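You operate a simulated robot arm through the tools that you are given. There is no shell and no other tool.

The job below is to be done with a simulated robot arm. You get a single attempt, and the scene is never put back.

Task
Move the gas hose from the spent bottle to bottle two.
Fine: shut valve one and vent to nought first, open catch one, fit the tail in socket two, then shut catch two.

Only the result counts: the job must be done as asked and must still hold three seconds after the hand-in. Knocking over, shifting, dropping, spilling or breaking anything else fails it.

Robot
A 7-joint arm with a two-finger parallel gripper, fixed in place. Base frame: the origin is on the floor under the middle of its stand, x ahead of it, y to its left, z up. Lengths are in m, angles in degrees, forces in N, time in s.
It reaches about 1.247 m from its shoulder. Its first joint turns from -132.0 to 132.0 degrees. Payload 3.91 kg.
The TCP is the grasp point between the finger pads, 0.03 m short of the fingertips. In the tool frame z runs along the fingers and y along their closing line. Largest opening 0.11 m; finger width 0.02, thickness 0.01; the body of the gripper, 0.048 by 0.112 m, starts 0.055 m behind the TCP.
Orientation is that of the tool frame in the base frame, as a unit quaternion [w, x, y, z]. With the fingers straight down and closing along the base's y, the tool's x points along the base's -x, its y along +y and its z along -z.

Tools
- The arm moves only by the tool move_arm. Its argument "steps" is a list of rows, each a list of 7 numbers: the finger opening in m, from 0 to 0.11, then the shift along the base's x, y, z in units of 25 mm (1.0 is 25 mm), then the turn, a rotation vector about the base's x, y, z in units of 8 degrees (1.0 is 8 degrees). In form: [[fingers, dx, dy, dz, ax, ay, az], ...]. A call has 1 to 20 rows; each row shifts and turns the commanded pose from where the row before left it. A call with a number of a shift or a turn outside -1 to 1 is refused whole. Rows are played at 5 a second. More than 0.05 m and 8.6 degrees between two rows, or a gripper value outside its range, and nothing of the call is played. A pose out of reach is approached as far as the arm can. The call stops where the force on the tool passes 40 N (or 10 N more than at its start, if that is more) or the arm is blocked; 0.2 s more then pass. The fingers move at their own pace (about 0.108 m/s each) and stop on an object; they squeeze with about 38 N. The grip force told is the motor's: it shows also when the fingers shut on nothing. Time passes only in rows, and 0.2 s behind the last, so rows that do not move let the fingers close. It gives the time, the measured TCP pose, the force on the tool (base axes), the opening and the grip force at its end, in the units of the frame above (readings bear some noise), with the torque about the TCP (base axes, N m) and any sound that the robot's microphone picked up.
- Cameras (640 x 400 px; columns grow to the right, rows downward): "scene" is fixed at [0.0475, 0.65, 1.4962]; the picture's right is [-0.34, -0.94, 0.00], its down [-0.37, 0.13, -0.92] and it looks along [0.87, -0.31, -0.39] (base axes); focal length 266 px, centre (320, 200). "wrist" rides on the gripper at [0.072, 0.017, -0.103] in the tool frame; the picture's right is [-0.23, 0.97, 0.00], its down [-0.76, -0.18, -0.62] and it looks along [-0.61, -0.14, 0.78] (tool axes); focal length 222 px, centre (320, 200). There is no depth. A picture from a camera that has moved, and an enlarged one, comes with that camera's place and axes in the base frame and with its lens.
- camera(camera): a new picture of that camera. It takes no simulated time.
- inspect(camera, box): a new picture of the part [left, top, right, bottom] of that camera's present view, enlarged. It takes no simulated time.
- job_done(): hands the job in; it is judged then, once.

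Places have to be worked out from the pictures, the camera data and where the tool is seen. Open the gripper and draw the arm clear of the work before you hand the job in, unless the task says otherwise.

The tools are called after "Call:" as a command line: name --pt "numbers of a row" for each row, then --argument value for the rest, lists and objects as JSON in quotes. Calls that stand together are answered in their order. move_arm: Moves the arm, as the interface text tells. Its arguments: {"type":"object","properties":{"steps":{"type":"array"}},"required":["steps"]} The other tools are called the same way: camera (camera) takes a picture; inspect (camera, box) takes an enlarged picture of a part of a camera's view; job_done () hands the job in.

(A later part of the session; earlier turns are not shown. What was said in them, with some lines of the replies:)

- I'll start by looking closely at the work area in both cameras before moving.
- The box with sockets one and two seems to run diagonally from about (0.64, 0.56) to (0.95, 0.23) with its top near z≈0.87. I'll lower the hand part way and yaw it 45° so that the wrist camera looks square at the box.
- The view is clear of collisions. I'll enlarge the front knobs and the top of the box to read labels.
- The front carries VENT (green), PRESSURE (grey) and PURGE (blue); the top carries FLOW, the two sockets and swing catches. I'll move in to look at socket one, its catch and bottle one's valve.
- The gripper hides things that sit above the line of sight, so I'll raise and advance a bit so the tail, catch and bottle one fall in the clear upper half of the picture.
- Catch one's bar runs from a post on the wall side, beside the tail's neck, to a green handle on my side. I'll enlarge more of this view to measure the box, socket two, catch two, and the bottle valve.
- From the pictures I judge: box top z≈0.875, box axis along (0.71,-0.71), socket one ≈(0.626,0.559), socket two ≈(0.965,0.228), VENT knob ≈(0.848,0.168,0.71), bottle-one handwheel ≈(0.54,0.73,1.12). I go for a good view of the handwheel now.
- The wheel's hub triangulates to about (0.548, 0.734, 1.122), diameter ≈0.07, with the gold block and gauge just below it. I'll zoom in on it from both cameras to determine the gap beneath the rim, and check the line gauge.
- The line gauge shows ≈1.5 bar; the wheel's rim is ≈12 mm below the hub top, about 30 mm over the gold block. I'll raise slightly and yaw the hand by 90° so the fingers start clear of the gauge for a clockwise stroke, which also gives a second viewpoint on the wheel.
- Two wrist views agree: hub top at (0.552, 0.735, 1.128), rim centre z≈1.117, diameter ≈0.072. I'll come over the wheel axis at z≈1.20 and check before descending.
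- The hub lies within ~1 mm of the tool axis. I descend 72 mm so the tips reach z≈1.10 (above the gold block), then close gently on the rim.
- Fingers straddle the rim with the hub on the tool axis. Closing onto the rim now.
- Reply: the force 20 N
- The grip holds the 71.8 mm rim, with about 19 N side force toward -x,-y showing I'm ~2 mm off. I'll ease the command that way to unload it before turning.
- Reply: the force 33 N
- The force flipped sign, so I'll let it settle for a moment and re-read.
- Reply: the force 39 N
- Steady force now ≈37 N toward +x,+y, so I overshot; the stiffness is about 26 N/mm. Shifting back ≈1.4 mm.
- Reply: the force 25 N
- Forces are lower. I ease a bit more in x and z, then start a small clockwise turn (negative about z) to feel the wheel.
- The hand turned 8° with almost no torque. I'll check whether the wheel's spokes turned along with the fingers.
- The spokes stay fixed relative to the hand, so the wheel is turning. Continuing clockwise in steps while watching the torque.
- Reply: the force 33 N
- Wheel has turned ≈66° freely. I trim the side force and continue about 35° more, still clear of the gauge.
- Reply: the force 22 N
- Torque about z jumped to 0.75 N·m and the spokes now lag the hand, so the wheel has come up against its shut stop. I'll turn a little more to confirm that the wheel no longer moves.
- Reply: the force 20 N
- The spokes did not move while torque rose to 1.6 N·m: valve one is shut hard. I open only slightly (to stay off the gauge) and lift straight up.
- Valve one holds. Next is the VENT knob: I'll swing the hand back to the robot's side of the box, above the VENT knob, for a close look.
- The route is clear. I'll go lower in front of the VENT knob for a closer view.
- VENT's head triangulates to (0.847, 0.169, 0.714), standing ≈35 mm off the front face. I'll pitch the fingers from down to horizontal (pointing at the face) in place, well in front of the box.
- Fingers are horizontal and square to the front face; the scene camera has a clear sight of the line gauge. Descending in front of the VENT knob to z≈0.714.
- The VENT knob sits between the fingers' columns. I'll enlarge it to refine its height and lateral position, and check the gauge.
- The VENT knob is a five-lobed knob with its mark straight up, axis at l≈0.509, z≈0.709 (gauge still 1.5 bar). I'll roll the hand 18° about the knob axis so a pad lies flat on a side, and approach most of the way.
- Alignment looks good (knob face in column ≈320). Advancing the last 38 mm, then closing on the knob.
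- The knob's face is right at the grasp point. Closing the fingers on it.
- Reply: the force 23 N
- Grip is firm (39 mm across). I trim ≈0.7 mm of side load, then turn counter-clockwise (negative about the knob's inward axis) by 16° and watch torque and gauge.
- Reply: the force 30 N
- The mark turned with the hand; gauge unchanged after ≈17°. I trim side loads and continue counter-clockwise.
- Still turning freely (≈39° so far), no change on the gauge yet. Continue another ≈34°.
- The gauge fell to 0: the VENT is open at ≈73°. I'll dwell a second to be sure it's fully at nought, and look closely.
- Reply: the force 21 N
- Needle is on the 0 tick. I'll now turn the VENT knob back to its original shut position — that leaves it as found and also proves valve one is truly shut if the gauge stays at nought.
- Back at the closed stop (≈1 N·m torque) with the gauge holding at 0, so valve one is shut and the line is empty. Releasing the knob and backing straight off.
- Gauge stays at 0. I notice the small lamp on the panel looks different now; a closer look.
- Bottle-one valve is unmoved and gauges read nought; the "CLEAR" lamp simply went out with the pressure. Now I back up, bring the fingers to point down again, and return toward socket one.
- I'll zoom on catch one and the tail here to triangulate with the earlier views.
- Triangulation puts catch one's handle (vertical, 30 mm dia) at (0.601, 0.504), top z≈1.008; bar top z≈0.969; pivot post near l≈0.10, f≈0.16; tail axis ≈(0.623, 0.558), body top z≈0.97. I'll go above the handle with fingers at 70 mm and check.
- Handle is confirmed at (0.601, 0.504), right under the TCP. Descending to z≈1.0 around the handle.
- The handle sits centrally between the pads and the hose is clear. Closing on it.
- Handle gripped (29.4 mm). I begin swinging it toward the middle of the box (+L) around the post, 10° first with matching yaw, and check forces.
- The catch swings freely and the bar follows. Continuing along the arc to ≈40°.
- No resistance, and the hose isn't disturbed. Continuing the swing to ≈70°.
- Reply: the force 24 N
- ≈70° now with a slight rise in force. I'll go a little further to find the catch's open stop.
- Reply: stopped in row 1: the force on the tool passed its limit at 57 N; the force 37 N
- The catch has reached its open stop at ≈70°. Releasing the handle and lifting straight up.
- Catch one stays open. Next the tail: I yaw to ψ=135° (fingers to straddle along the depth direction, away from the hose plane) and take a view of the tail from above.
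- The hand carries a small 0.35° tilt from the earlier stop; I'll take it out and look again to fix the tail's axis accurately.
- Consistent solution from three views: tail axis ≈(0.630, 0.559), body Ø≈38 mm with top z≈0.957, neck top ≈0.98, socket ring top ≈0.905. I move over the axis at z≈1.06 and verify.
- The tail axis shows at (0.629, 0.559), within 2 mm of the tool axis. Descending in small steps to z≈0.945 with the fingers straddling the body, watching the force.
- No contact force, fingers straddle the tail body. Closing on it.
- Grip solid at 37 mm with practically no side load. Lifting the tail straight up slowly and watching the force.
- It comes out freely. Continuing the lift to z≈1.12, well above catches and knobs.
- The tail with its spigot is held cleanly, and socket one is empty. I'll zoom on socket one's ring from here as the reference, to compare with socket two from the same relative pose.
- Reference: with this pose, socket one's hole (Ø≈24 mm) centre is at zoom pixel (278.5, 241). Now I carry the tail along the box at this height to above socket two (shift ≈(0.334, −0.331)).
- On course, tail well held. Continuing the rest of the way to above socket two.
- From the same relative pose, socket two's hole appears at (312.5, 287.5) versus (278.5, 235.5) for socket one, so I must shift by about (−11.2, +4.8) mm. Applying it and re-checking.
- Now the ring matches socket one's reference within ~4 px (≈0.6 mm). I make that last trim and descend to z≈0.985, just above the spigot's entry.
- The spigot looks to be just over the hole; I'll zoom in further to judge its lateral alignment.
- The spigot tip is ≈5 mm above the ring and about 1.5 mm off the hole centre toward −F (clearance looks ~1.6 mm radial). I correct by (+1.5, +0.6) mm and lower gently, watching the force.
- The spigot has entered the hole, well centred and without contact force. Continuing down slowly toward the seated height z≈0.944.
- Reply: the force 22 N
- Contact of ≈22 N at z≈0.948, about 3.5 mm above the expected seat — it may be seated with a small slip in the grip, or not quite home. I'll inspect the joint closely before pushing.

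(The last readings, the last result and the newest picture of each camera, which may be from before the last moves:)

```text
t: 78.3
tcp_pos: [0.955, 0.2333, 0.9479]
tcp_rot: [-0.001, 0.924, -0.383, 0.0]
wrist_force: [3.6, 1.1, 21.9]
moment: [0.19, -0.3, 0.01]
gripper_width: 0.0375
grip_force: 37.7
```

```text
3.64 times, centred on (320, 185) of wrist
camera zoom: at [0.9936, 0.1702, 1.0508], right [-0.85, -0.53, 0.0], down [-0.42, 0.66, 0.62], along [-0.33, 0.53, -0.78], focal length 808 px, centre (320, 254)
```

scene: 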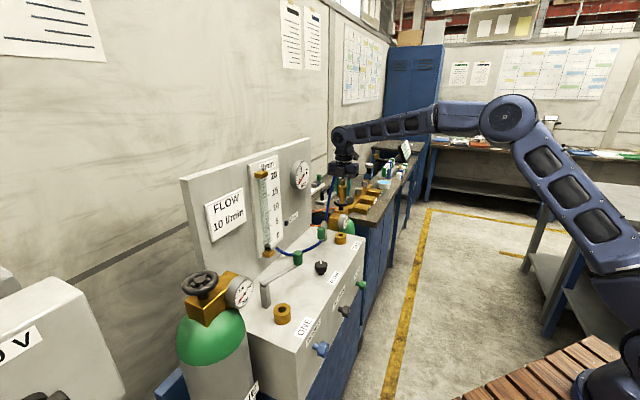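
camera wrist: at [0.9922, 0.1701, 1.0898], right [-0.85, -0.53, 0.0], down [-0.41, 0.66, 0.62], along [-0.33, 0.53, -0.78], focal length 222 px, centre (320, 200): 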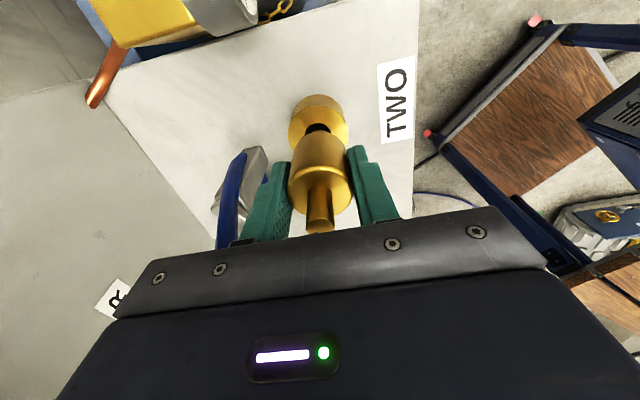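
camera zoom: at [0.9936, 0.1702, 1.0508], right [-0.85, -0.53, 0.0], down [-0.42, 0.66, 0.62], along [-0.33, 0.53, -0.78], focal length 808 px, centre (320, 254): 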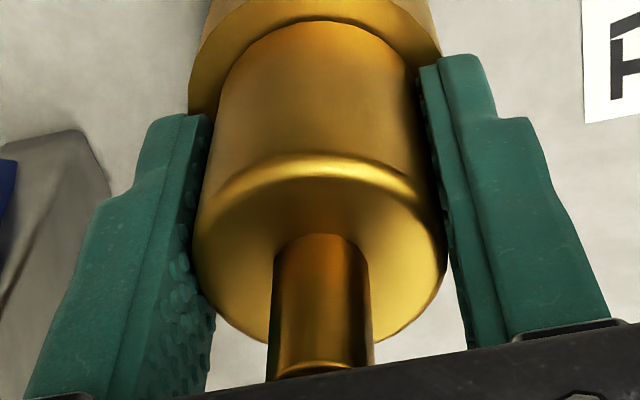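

The joint looks essentially closed (gap ≲1 mm, dark contact line) and concentric; the early contact fits a small slip of the tail in the grip. I'll open the fingers and let the tail settle, then check.

Call:
move_arm --pt "0.045 0 0 0 0 0 0" --pt "0.06 0 0 0 0 0 0" --pt "0.07 0 0 0 0 0 0" --pt "0.07 0 0 0 0 0 0"

Call:
inspect --camera "scene" --box '[332, 222, 362, 246]'

Call:
inspect --camera "wrist" --box '[260, 90, 380, 240]'

```text
t: 79.3
tcp_pos: [0.9538, 0.234, 0.947]
tcp_rot: [0.0, 0.924, -0.382, -0.001]
wrist_force: [-0.3, -0.1, -0.6]
moment: [-0.04, -0.02, -0.01]
gripper_width: 0.0699
grip_force: 0.1
```

```text
16.00 times, centred on (347, 234) of scene
camera zoom: at [0.0475, 0.65, 1.4962], right [-0.34, -0.94, 0.0], down [-0.37, 0.13, -0.92], along [0.87, -0.31, -0.39], focal length 4256 px, centre (-112, -344)
```

zoom: 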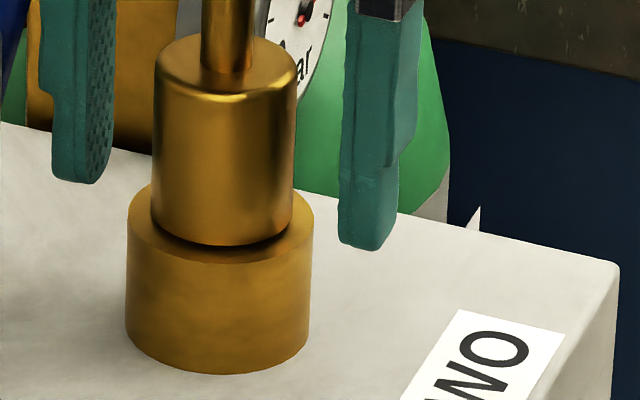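

```text
2.67 times, centred on (320, 165) of wrist
camera zoom: at [0.9939, 0.1701, 1.0497], right [-0.85, -0.53, 0.0], down [-0.41, 0.66, 0.62], along [-0.33, 0.53, -0.78], focal length 592 px, centre (320, 293)
```

zoom: 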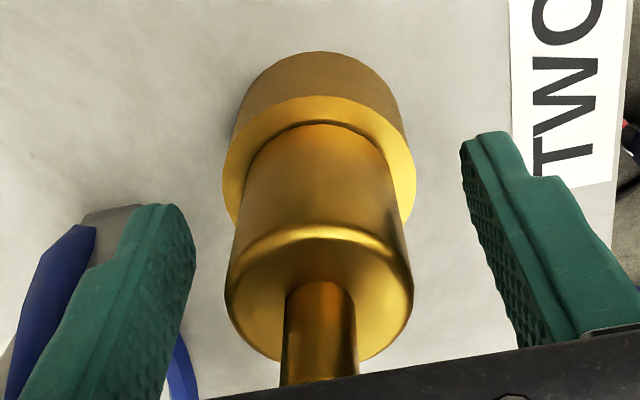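

The tail stands upright on socket two, concentric and settled. I lift the open hand straight up.

Call:
move_arm --pt "0.07 0 0 0.3 0 0 0" --pt "0.07 0 0 0.6 0 0 0" --pt "0.07 0 0 0.9 0 0 0" --pt "0.07 0 0 0.9 0 0 0" --pt "0.07 0 0 0.9 0 0 0" --pt "0.07 0 0 0.9 0 0 0" --pt "0.07 0 0 0.9 0 0 0" --pt "0.07 0 0 0.9 0 0 0"

Call:
camera --camera "wrist"

Call:
inspect --camera "scene" --box '[300, 200, 380, 260]'

Call:
camera --camera "scene"

```text
t: 81.1
tcp_pos: [0.9545, 0.2327, 1.1041]
tcp_rot: [0.0, 0.924, -0.382, -0.001]
wrist_force: [0.5, -0.4, -1.2]
moment: [0.01, 0.01, 0.02]
gripper_width: 0.0699
grip_force: 0.1
```

```text
taken
camera wrist: at [0.9942, 0.1694, 1.2072], right [-0.85, -0.53, 0.0], down [-0.41, 0.66, 0.62], along [-0.33, 0.53, -0.78], focal length 222 px, centre (320, 200)
```

wrist: 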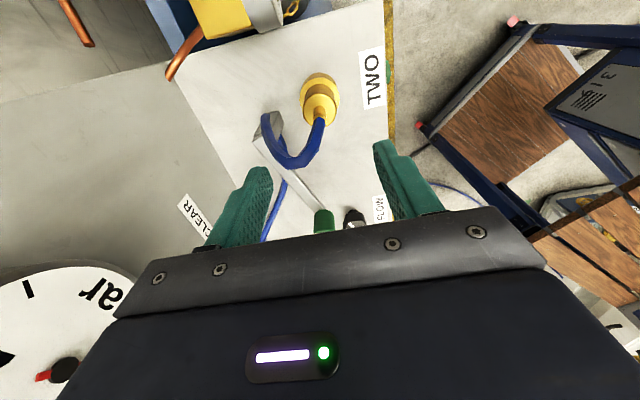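

```text
6.67 times, centred on (340, 230) of scene
camera zoom: at [0.0475, 0.65, 1.4962], right [-0.34, -0.94, 0.0], down [-0.37, 0.13, -0.92], along [0.87, -0.31, -0.39], focal length 1774 px, centre (187, 0)
```

zoom: 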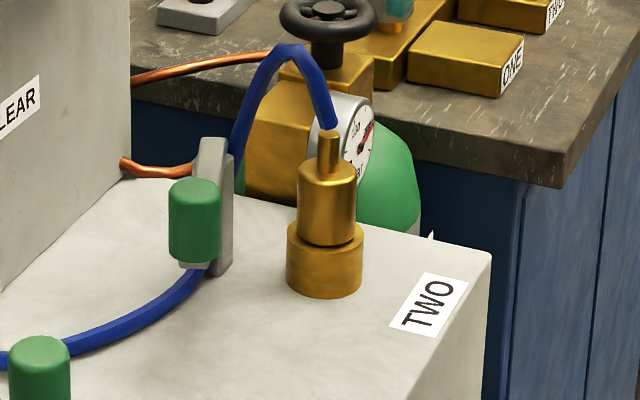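

```text
taken
```

scene: 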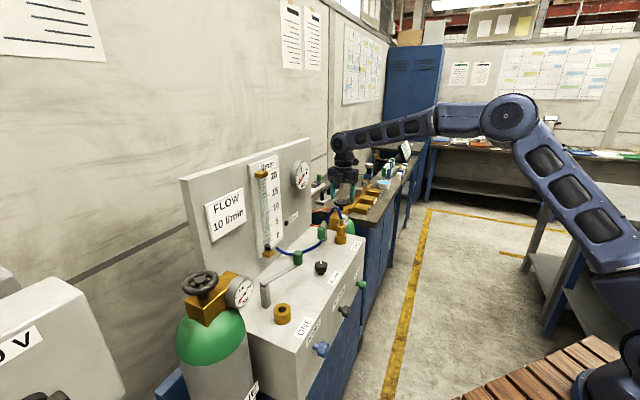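

The tail stays put in socket two. Now catch two: by mirror geometry and the scene view its handle is at ≈(0.872, 0.354), pivot ≈(0.991, 0.297). I swing the hand around on the robot side (yaw −160°) and go above that handle.

Call:
move_arm --pt "0.07 -0.618 0.188 0.2 0 0 -1" --pt "0.07 -0.618 0.188 0.2 0 0 -1" --pt "0.07 -0.618 0.188 0.2 0 0 -1" --pt "0.07 -0.618 0.188 0.2 0 0 -1" --pt "0.07 -0.618 0.188 0.2 0 0 -1" --pt "0.07 -0.618 0.188 0.2 0 0 -1" --pt "0.07 -0.618 0.188 0.2 0 0 -1" --pt "0.07 -0.618 0.188 0.2 0 0 -1" --pt "0.07 -0.618 0.188 0.2 0 0 -1" --pt "0.07 -0.618 0.188 0.2 0 0 -1" --pt "0.07 0.14 0.29 0 0 0 -1" --pt "0.07 0.14 0.29 0 0 0 -1" --pt "0.07 0.14 0.29 0 0 0 -1" --pt "0.07 0.14 0.29 0 0 0 -1" --pt "0.07 0.14 0.29 0 0 0 -1" --pt "0.07 0.14 0.29 0 0 0 -1" --pt "0.07 0.14 0 0 0 0 -1" --pt "0.07 0.14 0 0 0 0 -1" --pt "0.07 0.14 0 0 0 0 -1" --pt "0.07 0.14 0 0 0 0 -1"

Call:
camera --camera "wrist"

Call:
camera --camera "scene"

```text
t: 85.3
tcp_pos: [0.8352, 0.323, 1.1535]
tcp_rot: [0.0, 0.217, 0.976, 0.001]
wrist_force: [-0.5, -0.8, -0.1]
moment: [0.01, 0.01, 0.0]
gripper_width: 0.0701
grip_force: 0.1
```

```text
taken
camera wrist: at [0.7756, 0.3695, 1.257], right [0.62, 0.79, 0.0], down [0.61, -0.48, 0.62], along [0.49, -0.38, -0.78], focal length 222 px, centre (320, 200)
```

wrist: 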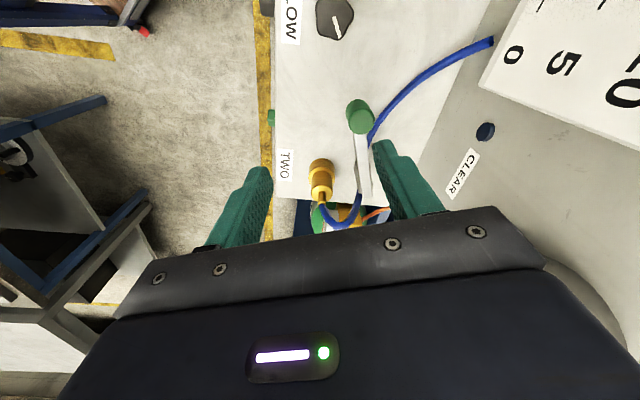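

```text
taken
```

scene: 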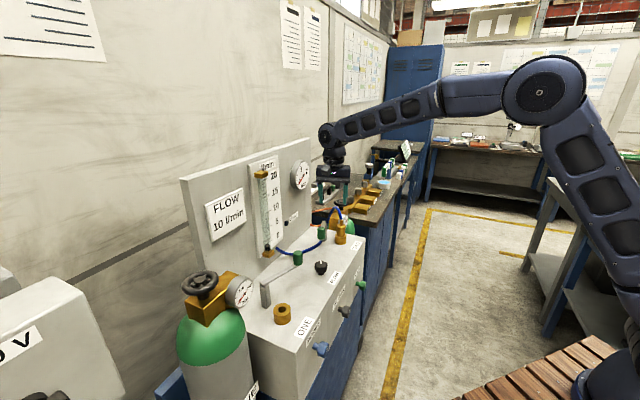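

Clear view of catch two and the seated tail. Zooming to measure the handle and verify the bar will clear the tail's shoulder.

Call:
inspect --camera "wrist" --box '[280, 80, 400, 220]'

Call:
inspect --camera "wrist" --box '[290, 130, 390, 230]'

Call:
inspect --camera "scene" --box '[285, 155, 317, 195]'

```text
2.86 times, centred on (340, 150) of wrist
camera zoom: at [0.7756, 0.3695, 1.257], right [0.62, 0.79, 0.0], down [0.61, -0.48, 0.62], along [0.49, -0.38, -0.78], focal length 635 px, centre (263, 343)
```

zoom: 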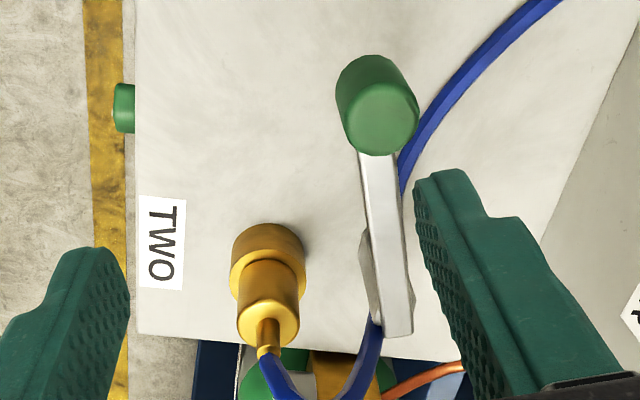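

```text
4.00 times, centred on (340, 180) of wrist
camera zoom: at [0.7756, 0.3695, 1.257], right [0.62, 0.79, 0.0], down [0.61, -0.48, 0.62], along [0.49, -0.38, -0.78], focal length 888 px, centre (240, 280)
```

zoom: 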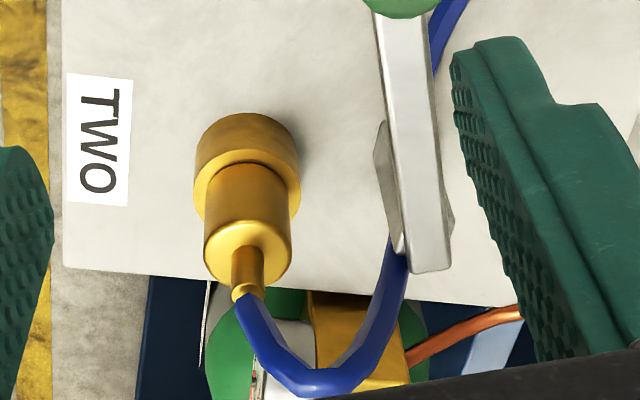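

```text
10.00 times, centred on (301, 175) of scene
camera zoom: at [0.0475, 0.65, 1.4962], right [-0.34, -0.94, 0.0], down [-0.37, 0.13, -0.92], along [0.87, -0.31, -0.39], focal length 2660 px, centre (510, 450)
```

zoom: 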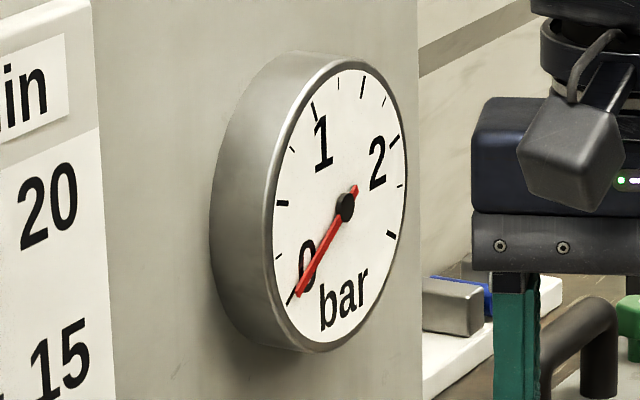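

Handle two's top measures (0.871, 0.352); pivot ≈(0.991, 0.297); line gauge still 0. Moving over the handle and part way down.

Call:
move_arm --pt "0.07 0.716 0.58 0 0 0 0" --pt "0.07 0.716 0.58 -0.5 0 0 0" --pt "0.07 0 0 -0.9 0 0 0" --pt "0.07 0 0 -0.9 0 0 0" --pt "0.07 0 0 -0.9 0 0 0" --pt "0.07 0 0 0 0 0 0"

Call:
camera --camera "wrist"

Call:
inspect --camera "scene" --box '[290, 180, 390, 260]'

```text
t: 86.7
tcp_pos: [0.8691, 0.3522, 1.0719]
tcp_rot: [0.001, 0.215, 0.977, 0.0]
wrist_force: [0.2, 0.3, 0.1]
moment: [-0.01, 0.04, 0.0]
gripper_width: 0.0699
grip_force: 0.1
```

```text
taken
camera wrist: at [0.8105, 0.3977, 1.1752], right [0.62, 0.79, 0.0], down [0.62, -0.48, 0.62], along [0.49, -0.38, -0.78], focal length 222 px, centre (320, 200)
```

wrist: 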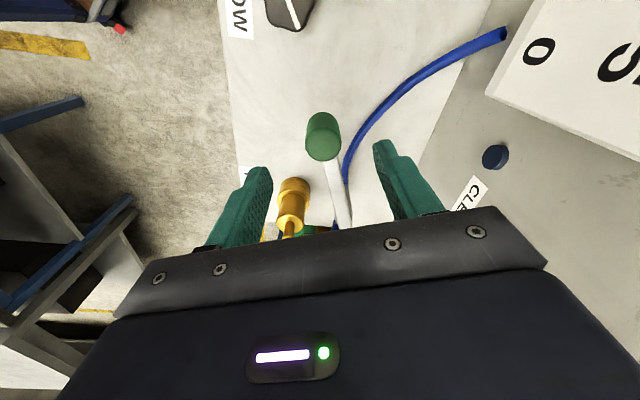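

```text
5.00 times, centred on (340, 220) of scene
camera zoom: at [0.0475, 0.65, 1.4962], right [-0.34, -0.94, 0.0], down [-0.37, 0.13, -0.92], along [0.87, -0.31, -0.39], focal length 1330 px, centre (220, 100)
```

zoom: 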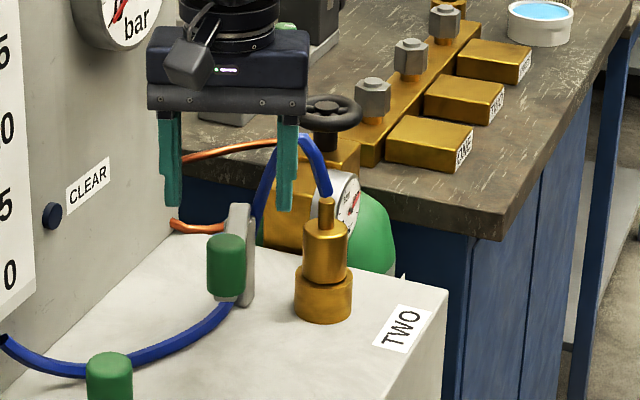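

Handle is at (0.871, 0.354); tiny trim and descend to z≈1.003, then close on it.

Call:
move_arm --pt "0.07 0.06 0.04 -0.7 0 0 0" --pt "0.07 0 0 -0.7 0 0 0" --pt "0.07 0 0 -0.7 0 0 0" --pt "0.07 0 0 -0.66 0 0 0" --pt "0.02 0 0 0 0 0 0" --pt "0.02 0 0 0 0 0 0" --pt "0.02 0 0 0 0 0 0" --pt "0.02 0 0 0 0 0 0"

Call:
camera --camera "wrist"

```text
t: 88.5
tcp_pos: [0.8725, 0.3511, 1.0037]
tcp_rot: [0.001, 0.216, 0.976, 0.0]
wrist_force: [0.1, 1.8, 3.3]
moment: [-0.52, 0.19, 0.07]
gripper_width: 0.029
grip_force: 45.1
```

```text
taken
camera wrist: at [0.8132, 0.3975, 1.1077], right [0.62, 0.79, 0.0], down [0.62, -0.48, 0.62], along [0.49, -0.38, -0.78], focal length 222 px, centre (320, 200)
```

wrist: 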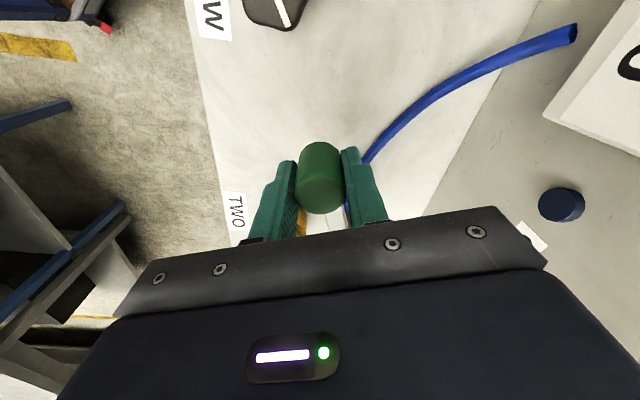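

Handle two gripped (29 mm). I swing it closed around the pivot toward socket two (counter-clockwise from above), first 15°.

Call:
move_arm --pt "0.02 -0.171 -0.424 0 0 0 0.625" --pt "0.02 -0.134 -0.437 0 0 0 0.625" --pt "0.02 -0.095 -0.4475 0 0 0 0.625"

Call:
inspect --camera "scene" --box '[290, 180, 390, 260]'

```text
t: 89.3
tcp_pos: [0.8621, 0.3192, 1.0049]
tcp_rot: [-0.002, 0.087, 0.996, 0.0]
wrist_force: [-13.6, 2.1, -4.5]
moment: [0.8, 0.06, -0.13]
gripper_width: 0.0292
grip_force: 45.9
```

```text
5.00 times, centred on (340, 220) of scene
camera zoom: at [0.0475, 0.65, 1.4962], right [-0.34, -0.94, 0.0], down [-0.37, 0.13, -0.92], along [0.87, -0.31, -0.39], focal length 1330 px, centre (220, 100)
```

zoom: 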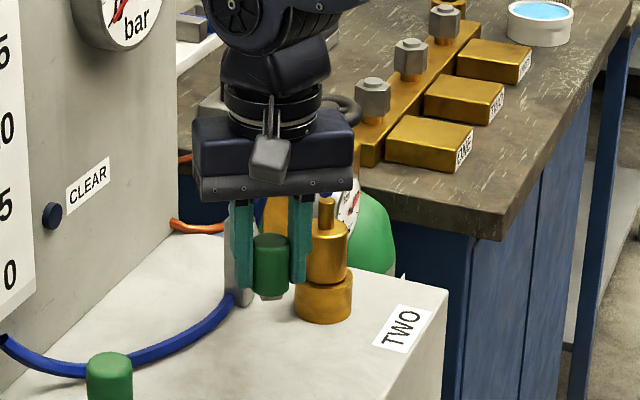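

Moving smoothly; a small outward pull suggests the radius is ≈0.5 mm larger, so I trim that and continue 30° more.

Call:
move_arm --pt "0.02 -0.076 -0.453 0 0 0 0.625" --pt "0.02 -0.016 -0.457 0 0 0 0.625" --pt "0.02 0.024 -0.456 0 0 0 0.625" --pt "0.02 0.063 -0.453 0 0 0 0.625" --pt "0.02 0.103 -0.445 0 0 0 0.625" --pt "0.02 0.141 -0.435 0 0 0 0.625"

Call:
inspect --camera "scene" --box '[290, 180, 390, 260]'

Call:
camera --camera "wrist"

```text
t: 90.7
tcp_pos: [0.869, 0.2522, 1.0036]
tcp_rot: [0.0, -0.175, 0.985, 0.0]
wrist_force: [-5.6, -3.1, -12.0]
moment: [0.73, 0.25, -0.05]
gripper_width: 0.0293
grip_force: 45.3
```

```text
5.00 times, centred on (340, 220) of scene
camera zoom: at [0.0475, 0.65, 1.4962], right [-0.34, -0.94, 0.0], down [-0.37, 0.13, -0.92], along [0.87, -0.31, -0.39], focal length 1330 px, centre (220, 100)
```

zoom: 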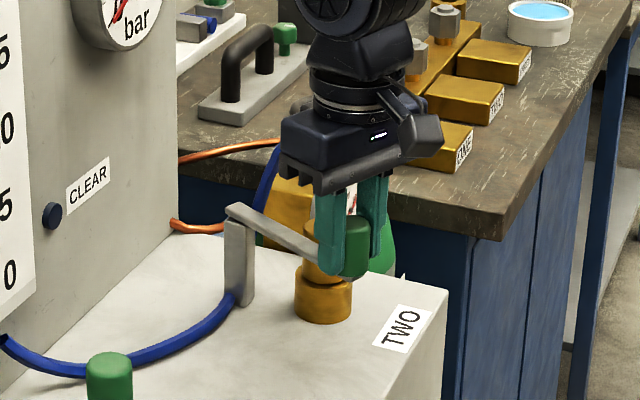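

```text
taken
camera wrist: at [0.795, 0.2428, 1.1079], right [-0.12, 0.99, 0.0], down [0.78, 0.1, 0.62], along [0.62, 0.08, -0.78], focal length 222 px, centre (320, 200)
```

wrist: 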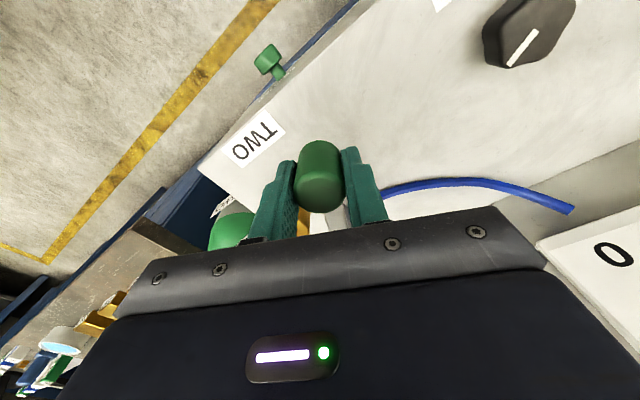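

45° done with low forces. Continuing carefully in the last part where the bar comes over the tail's shoulder.

Call:
move_arm --pt "0.02 0.179 -0.421 0 0 0 0.625" --pt "0.02 0.215 -0.4035 0 0 0 0.625" --pt "0.02 0.249 -0.384 0 0 0 0.625"

Call:
inspect --camera "scene" --box '[310, 200, 380, 256]'

```text
t: 91.5
tcp_pos: [0.8836, 0.223, 1.0054]
tcp_rot: [0.0, -0.303, 0.953, -0.001]
wrist_force: [-2.8, -2.3, -16.9]
moment: [0.46, 0.61, -0.06]
gripper_width: 0.0291
grip_force: 44.9
```

```text
7.14 times, centred on (345, 228) of scene
camera zoom: at [0.0475, 0.65, 1.4962], right [-0.34, -0.94, 0.0], down [-0.37, 0.13, -0.92], along [0.87, -0.31, -0.39], focal length 1900 px, centre (141, 0)
```

zoom: 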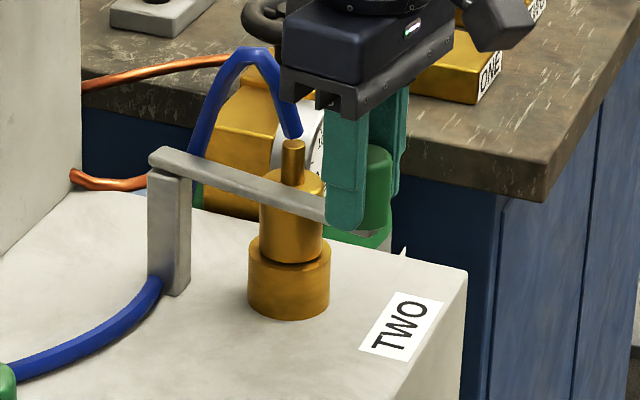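

60° done; the bar is just beside the neck, no jam. Finishing the last ≈10° in small steps to the closed stop.

Call:
move_arm --pt "0.02 0.14 -0.18 -0.01 0 0 0.3125" --pt "0.02 0.141 -0.18 -0.01 0 0 0.3125" --pt "0.02 0.155 -0.168 0 0 0 0.3125"

Call:
inspect --camera "scene" --box '[310, 200, 380, 256]'

```text
t: 92.3
tcp_pos: [0.895, 0.2089, 1.0047]
tcp_rot: [0.0, -0.363, 0.932, -0.001]
wrist_force: [-11.1, -9.7, -11.6]
moment: [0.75, 0.43, 0.0]
gripper_width: 0.029
grip_force: 45.4
```

```text
7.14 times, centred on (345, 228) of scene
camera zoom: at [0.0475, 0.65, 1.4962], right [-0.34, -0.94, 0.0], down [-0.37, 0.13, -0.92], along [0.87, -0.31, -0.39], focal length 1900 px, centre (141, 0)
```

zoom: 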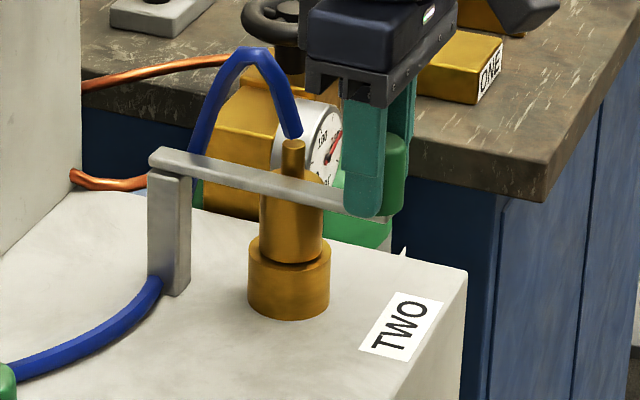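

Nearly there, still no tangential resistance. Two more small steps to find the closed stop.

Call:
move_arm --pt "0.02 0.075 -0.1 0 0 0 0.156" --pt "0.02 0.078 -0.085 0 0 0 0.156" --pt "0.02 0.078 -0.085 0 0 0 0.156"

Call:
inspect --camera "scene" --box '[310, 200, 380, 256]'

Call:
camera --camera "wrist"

```text
t: 93.1
tcp_pos: [0.8998, 0.2037, 1.0048]
tcp_rot: [0.001, -0.394, 0.919, 0.001]
wrist_force: [-16.7, 7.4, -12.6]
moment: [-0.45, -0.45, -0.06]
gripper_width: 0.029
grip_force: 44.9
```

```text
7.14 times, centred on (345, 228) of scene
camera zoom: at [0.0475, 0.65, 1.4962], right [-0.34, -0.94, 0.0], down [-0.37, 0.13, -0.92], along [0.87, -0.31, -0.39], focal length 1900 px, centre (141, 0)
```

zoom: 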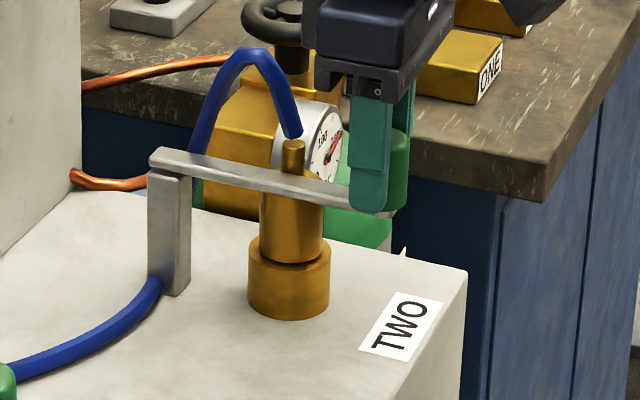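

```text
taken
camera wrist: at [0.8378, 0.1639, 1.1082], right [-0.55, 0.83, 0.0], down [0.65, 0.43, 0.62], along [0.52, 0.34, -0.78], focal length 222 px, centre (320, 200)
```

wrist: 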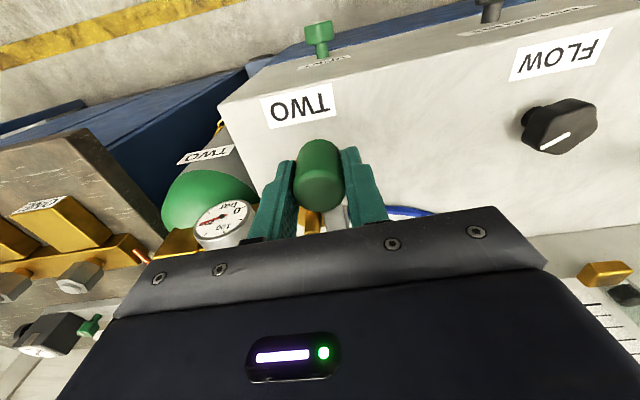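

A firm tangential resistance (≈17 N) appeared right at the predicted closed position. I give it a last 0.6 mm nudge to confirm it's against the stop.

Call:
move_arm --pt "0.02 0.017 -0.017 0 0 0 0" --pt "0.02 0 0 0 0 0 0"

Call:
inspect --camera "scene" --box '[310, 200, 380, 256]'

```text
t: 93.7
tcp_pos: [0.9006, 0.2046, 1.0041]
tcp_rot: [0.001, -0.395, 0.919, 0.0]
wrist_force: [-24.9, 17.6, -10.5]
moment: [-0.24, -0.49, 0.26]
gripper_width: 0.0291
grip_force: 44.6
```

```text
7.14 times, centred on (345, 228) of scene
camera zoom: at [0.0475, 0.65, 1.4962], right [-0.34, -0.94, 0.0], down [-0.37, 0.13, -0.92], along [0.87, -0.31, -0.39], focal length 1900 px, centre (141, 0)
```

zoom: 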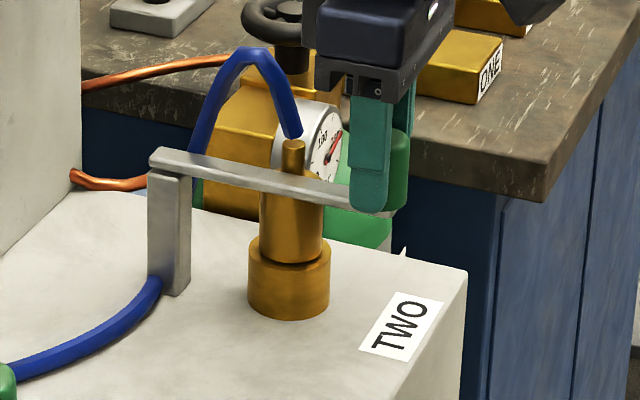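

The force rose to ≈30 N with no motion: catch two is hard shut. Releasing and lifting straight up.

Call:
move_arm --pt "0.07 -0.03 0.03 0 0 0 0" --pt "0.07 0 0 0 0 0 0" --pt "0.07 0 0 0.6 0 0 0" --pt "0.07 0 0 0.9 0 0 0" --pt "0.07 0 0 0.9 0 0 0" --pt "0.07 0 0 0.9 0 0 0" --pt "0.07 0 0 0.9 0 0 0" --pt "0.07 0 0 0.9 0 0 0"

Call:
camera --camera "wrist"

Call:
inspect --camera "scene" --box '[310, 200, 380, 256]'

Call:
inspect --camera "wrist" --box '[260, 80, 400, 220]'

```text
t: 95.5
tcp_pos: [0.9009, 0.2011, 1.1325]
tcp_rot: [0.0, -0.393, 0.919, 0.0]
wrist_force: [0.4, -0.7, -0.2]
moment: [-0.01, 0.02, -0.01]
gripper_width: 0.0699
grip_force: 0.1
```

```text
taken
camera wrist: at [0.8388, 0.1612, 1.236], right [-0.55, 0.84, 0.0], down [0.65, 0.43, 0.62], along [0.52, 0.34, -0.78], focal length 222 px, centre (320, 200)
```

wrist: 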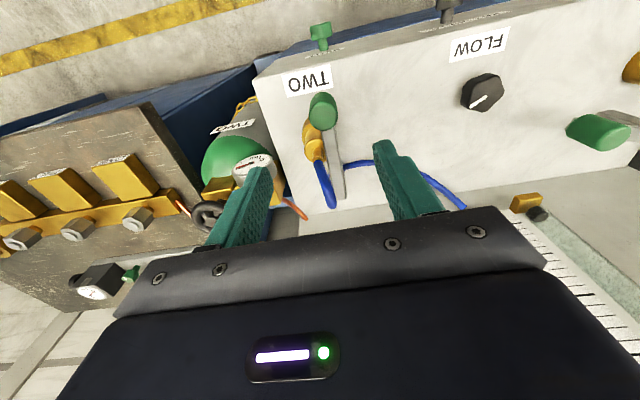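

```text
7.14 times, centred on (345, 228) of scene
camera zoom: at [0.0475, 0.65, 1.4962], right [-0.34, -0.94, 0.0], down [-0.37, 0.13, -0.92], along [0.87, -0.31, -0.39], focal length 1900 px, centre (141, 0)
```

zoom: 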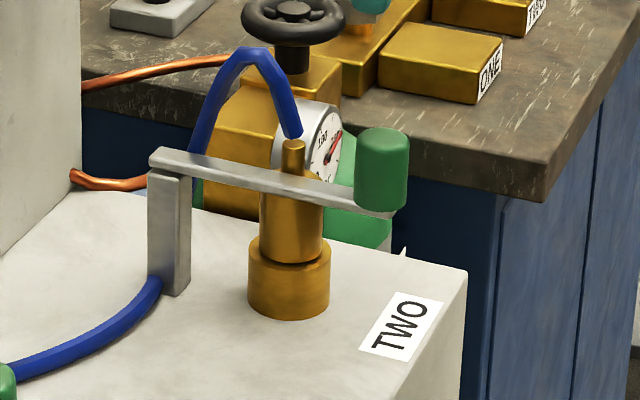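

```text
2.86 times, centred on (330, 150) of wrist
camera zoom: at [0.8388, 0.1612, 1.236], right [-0.55, 0.84, 0.0], down [0.65, 0.43, 0.62], along [0.52, 0.34, -0.78], focal length 635 px, centre (291, 343)
```

zoom: 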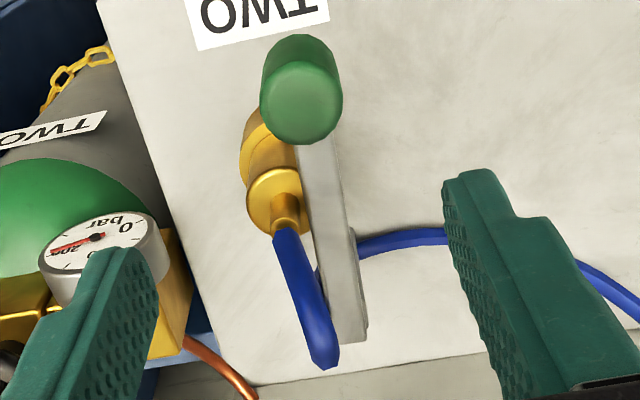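

Catch two is shut over the tail's shoulder, mirroring how catch one held it. Now I open the gripper and draw the arm well clear of the work.

Call:
move_arm --pt "0.11 -0.3 -0.1 0.9 0 0 0" --pt "0.11 -0.6 -0.1 0.9 0 0 0" --pt "0.11 -0.8 -0.1 0.9 0 0 0" --pt "0.11 -0.8 -0.1 0.9 0 0 0" --pt "0.11 -0.8 -0.1 0.9 0 0 0" --pt "0.11 -0.8 -0.1 0.9 0 0 0" --pt "0.11 -0.8 -0.1 0.9 0 0 0" --pt "0.11 -0.8 -0.1 0.9 0 0 0" --pt "0.11 -0.8 -0.1 0.9 0 0 0" --pt "0.11 -0.8 -0.1 0.9 0 0 0" --pt "0.11 -0.8 -0.1 0.9 0 0 0" --pt "0.11 -0.8 -0.1 0.9 0 0 0" --pt "0.11 -0.8 -0.1 0.9 0 0 0" --pt "0.11 -0.8 -0.1 0.5 0 0 0"

Call:
camera --camera "scene"

Call:
inspect --camera "scene" --box '[280, 150, 390, 260]'

Call:
inspect --camera "scene" --box '[170, 240, 370, 380]'

Call:
camera --camera "wrist"

```text
t: 98.5
tcp_pos: [0.6398, 0.1665, 1.436]
tcp_rot: [0.0, -0.394, 0.919, 0.0]
wrist_force: [0.0, 0.2, -0.5]
moment: [-0.01, 0.03, 0.02]
gripper_width: 0.1101
grip_force: 0.1
```

```text
taken
```

scene: 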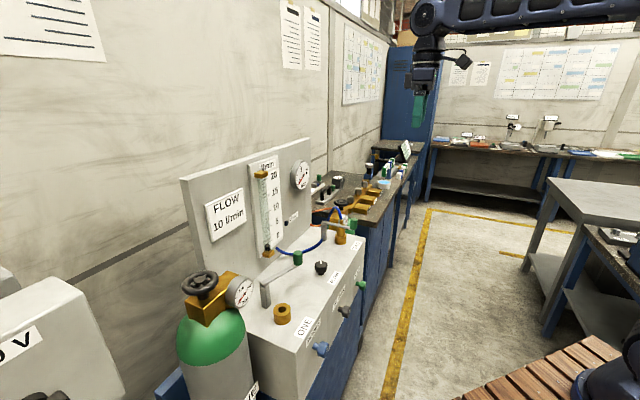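

```text
3.64 times, centred on (335, 205) of scene
camera zoom: at [0.0475, 0.65, 1.4962], right [-0.34, -0.94, 0.0], down [-0.37, 0.13, -0.92], along [0.87, -0.31, -0.39], focal length 967 px, centre (266, 182)
```

zoom: 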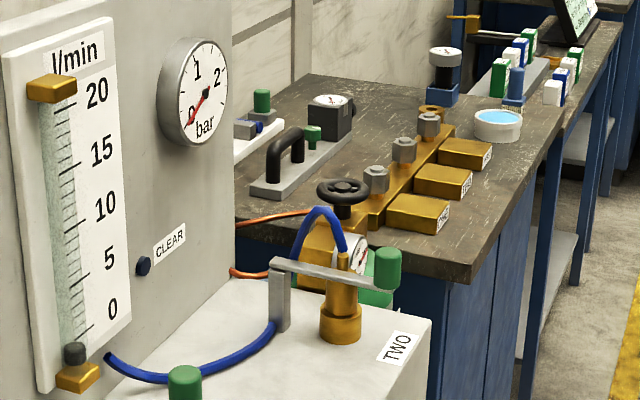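

```text
2.86 times, centred on (270, 310) of scene
camera zoom: at [0.0475, 0.65, 1.4962], right [-0.34, -0.94, 0.0], down [-0.37, 0.13, -0.92], along [0.87, -0.31, -0.39], focal length 760 px, centre (463, -114)
```

zoom: 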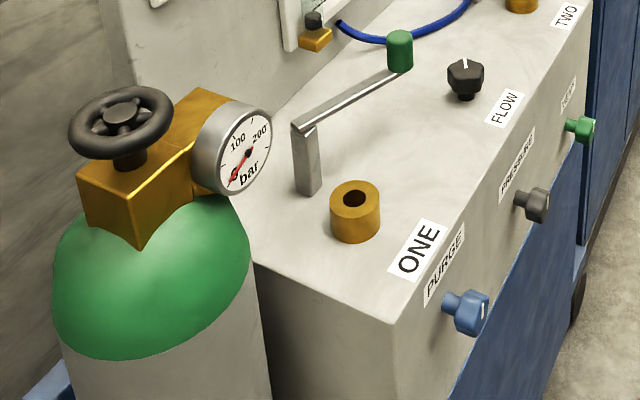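

```text
taken
camera wrist: at [0.5774, 0.1277, 1.5384], right [-0.55, 0.84, 0.0], down [0.65, 0.43, 0.62], along [0.52, 0.34, -0.78], focal length 222 px, centre (320, 200)
```

wrist: 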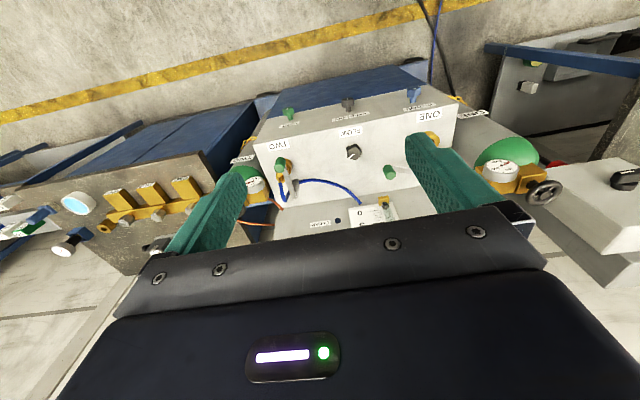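

The final check shows everything in place:
- Valve one is shut.
- The line gauge reads 0 and VENT is back at its original position.
- Catch one is open and socket one is empty.
- The tail is seated in socket two, with its top at z≈0.956, matching its height in socket one.
- Catch two is shut and the arm is clear with the gripper open.

Handing the job in.

Call:
job_done

```text
The job is handed in.
```

The gas hose is now on bottle two, and I've handed the job in. I haven't been told how it was judged.

- **Valve one:** I turned it clockwise until it stopped and would turn no further.
- **Venting:** I opened the VENT knob until the line gauge fell from about 1.5 bar to 0. I then closed the knob again, and the gauge stayed at 0.
- **Catch one:** it is swung fully open to its stop, and socket one is empty.
- **Tail:** it stands upright in socket two, at the same height it had in socket one.
- **Catch two:** it is shut against its stop, with the bar over the tail's shoulder.

The CLEAR lamp on the panel was off after I vented the line. I left bottle two's valve and the PURGE, PRESSURE and FLOW knobs alone, so the line still reads 0. Nothing else appeared moved or knocked in the final pictures, and the arm is clear with the gripper open.
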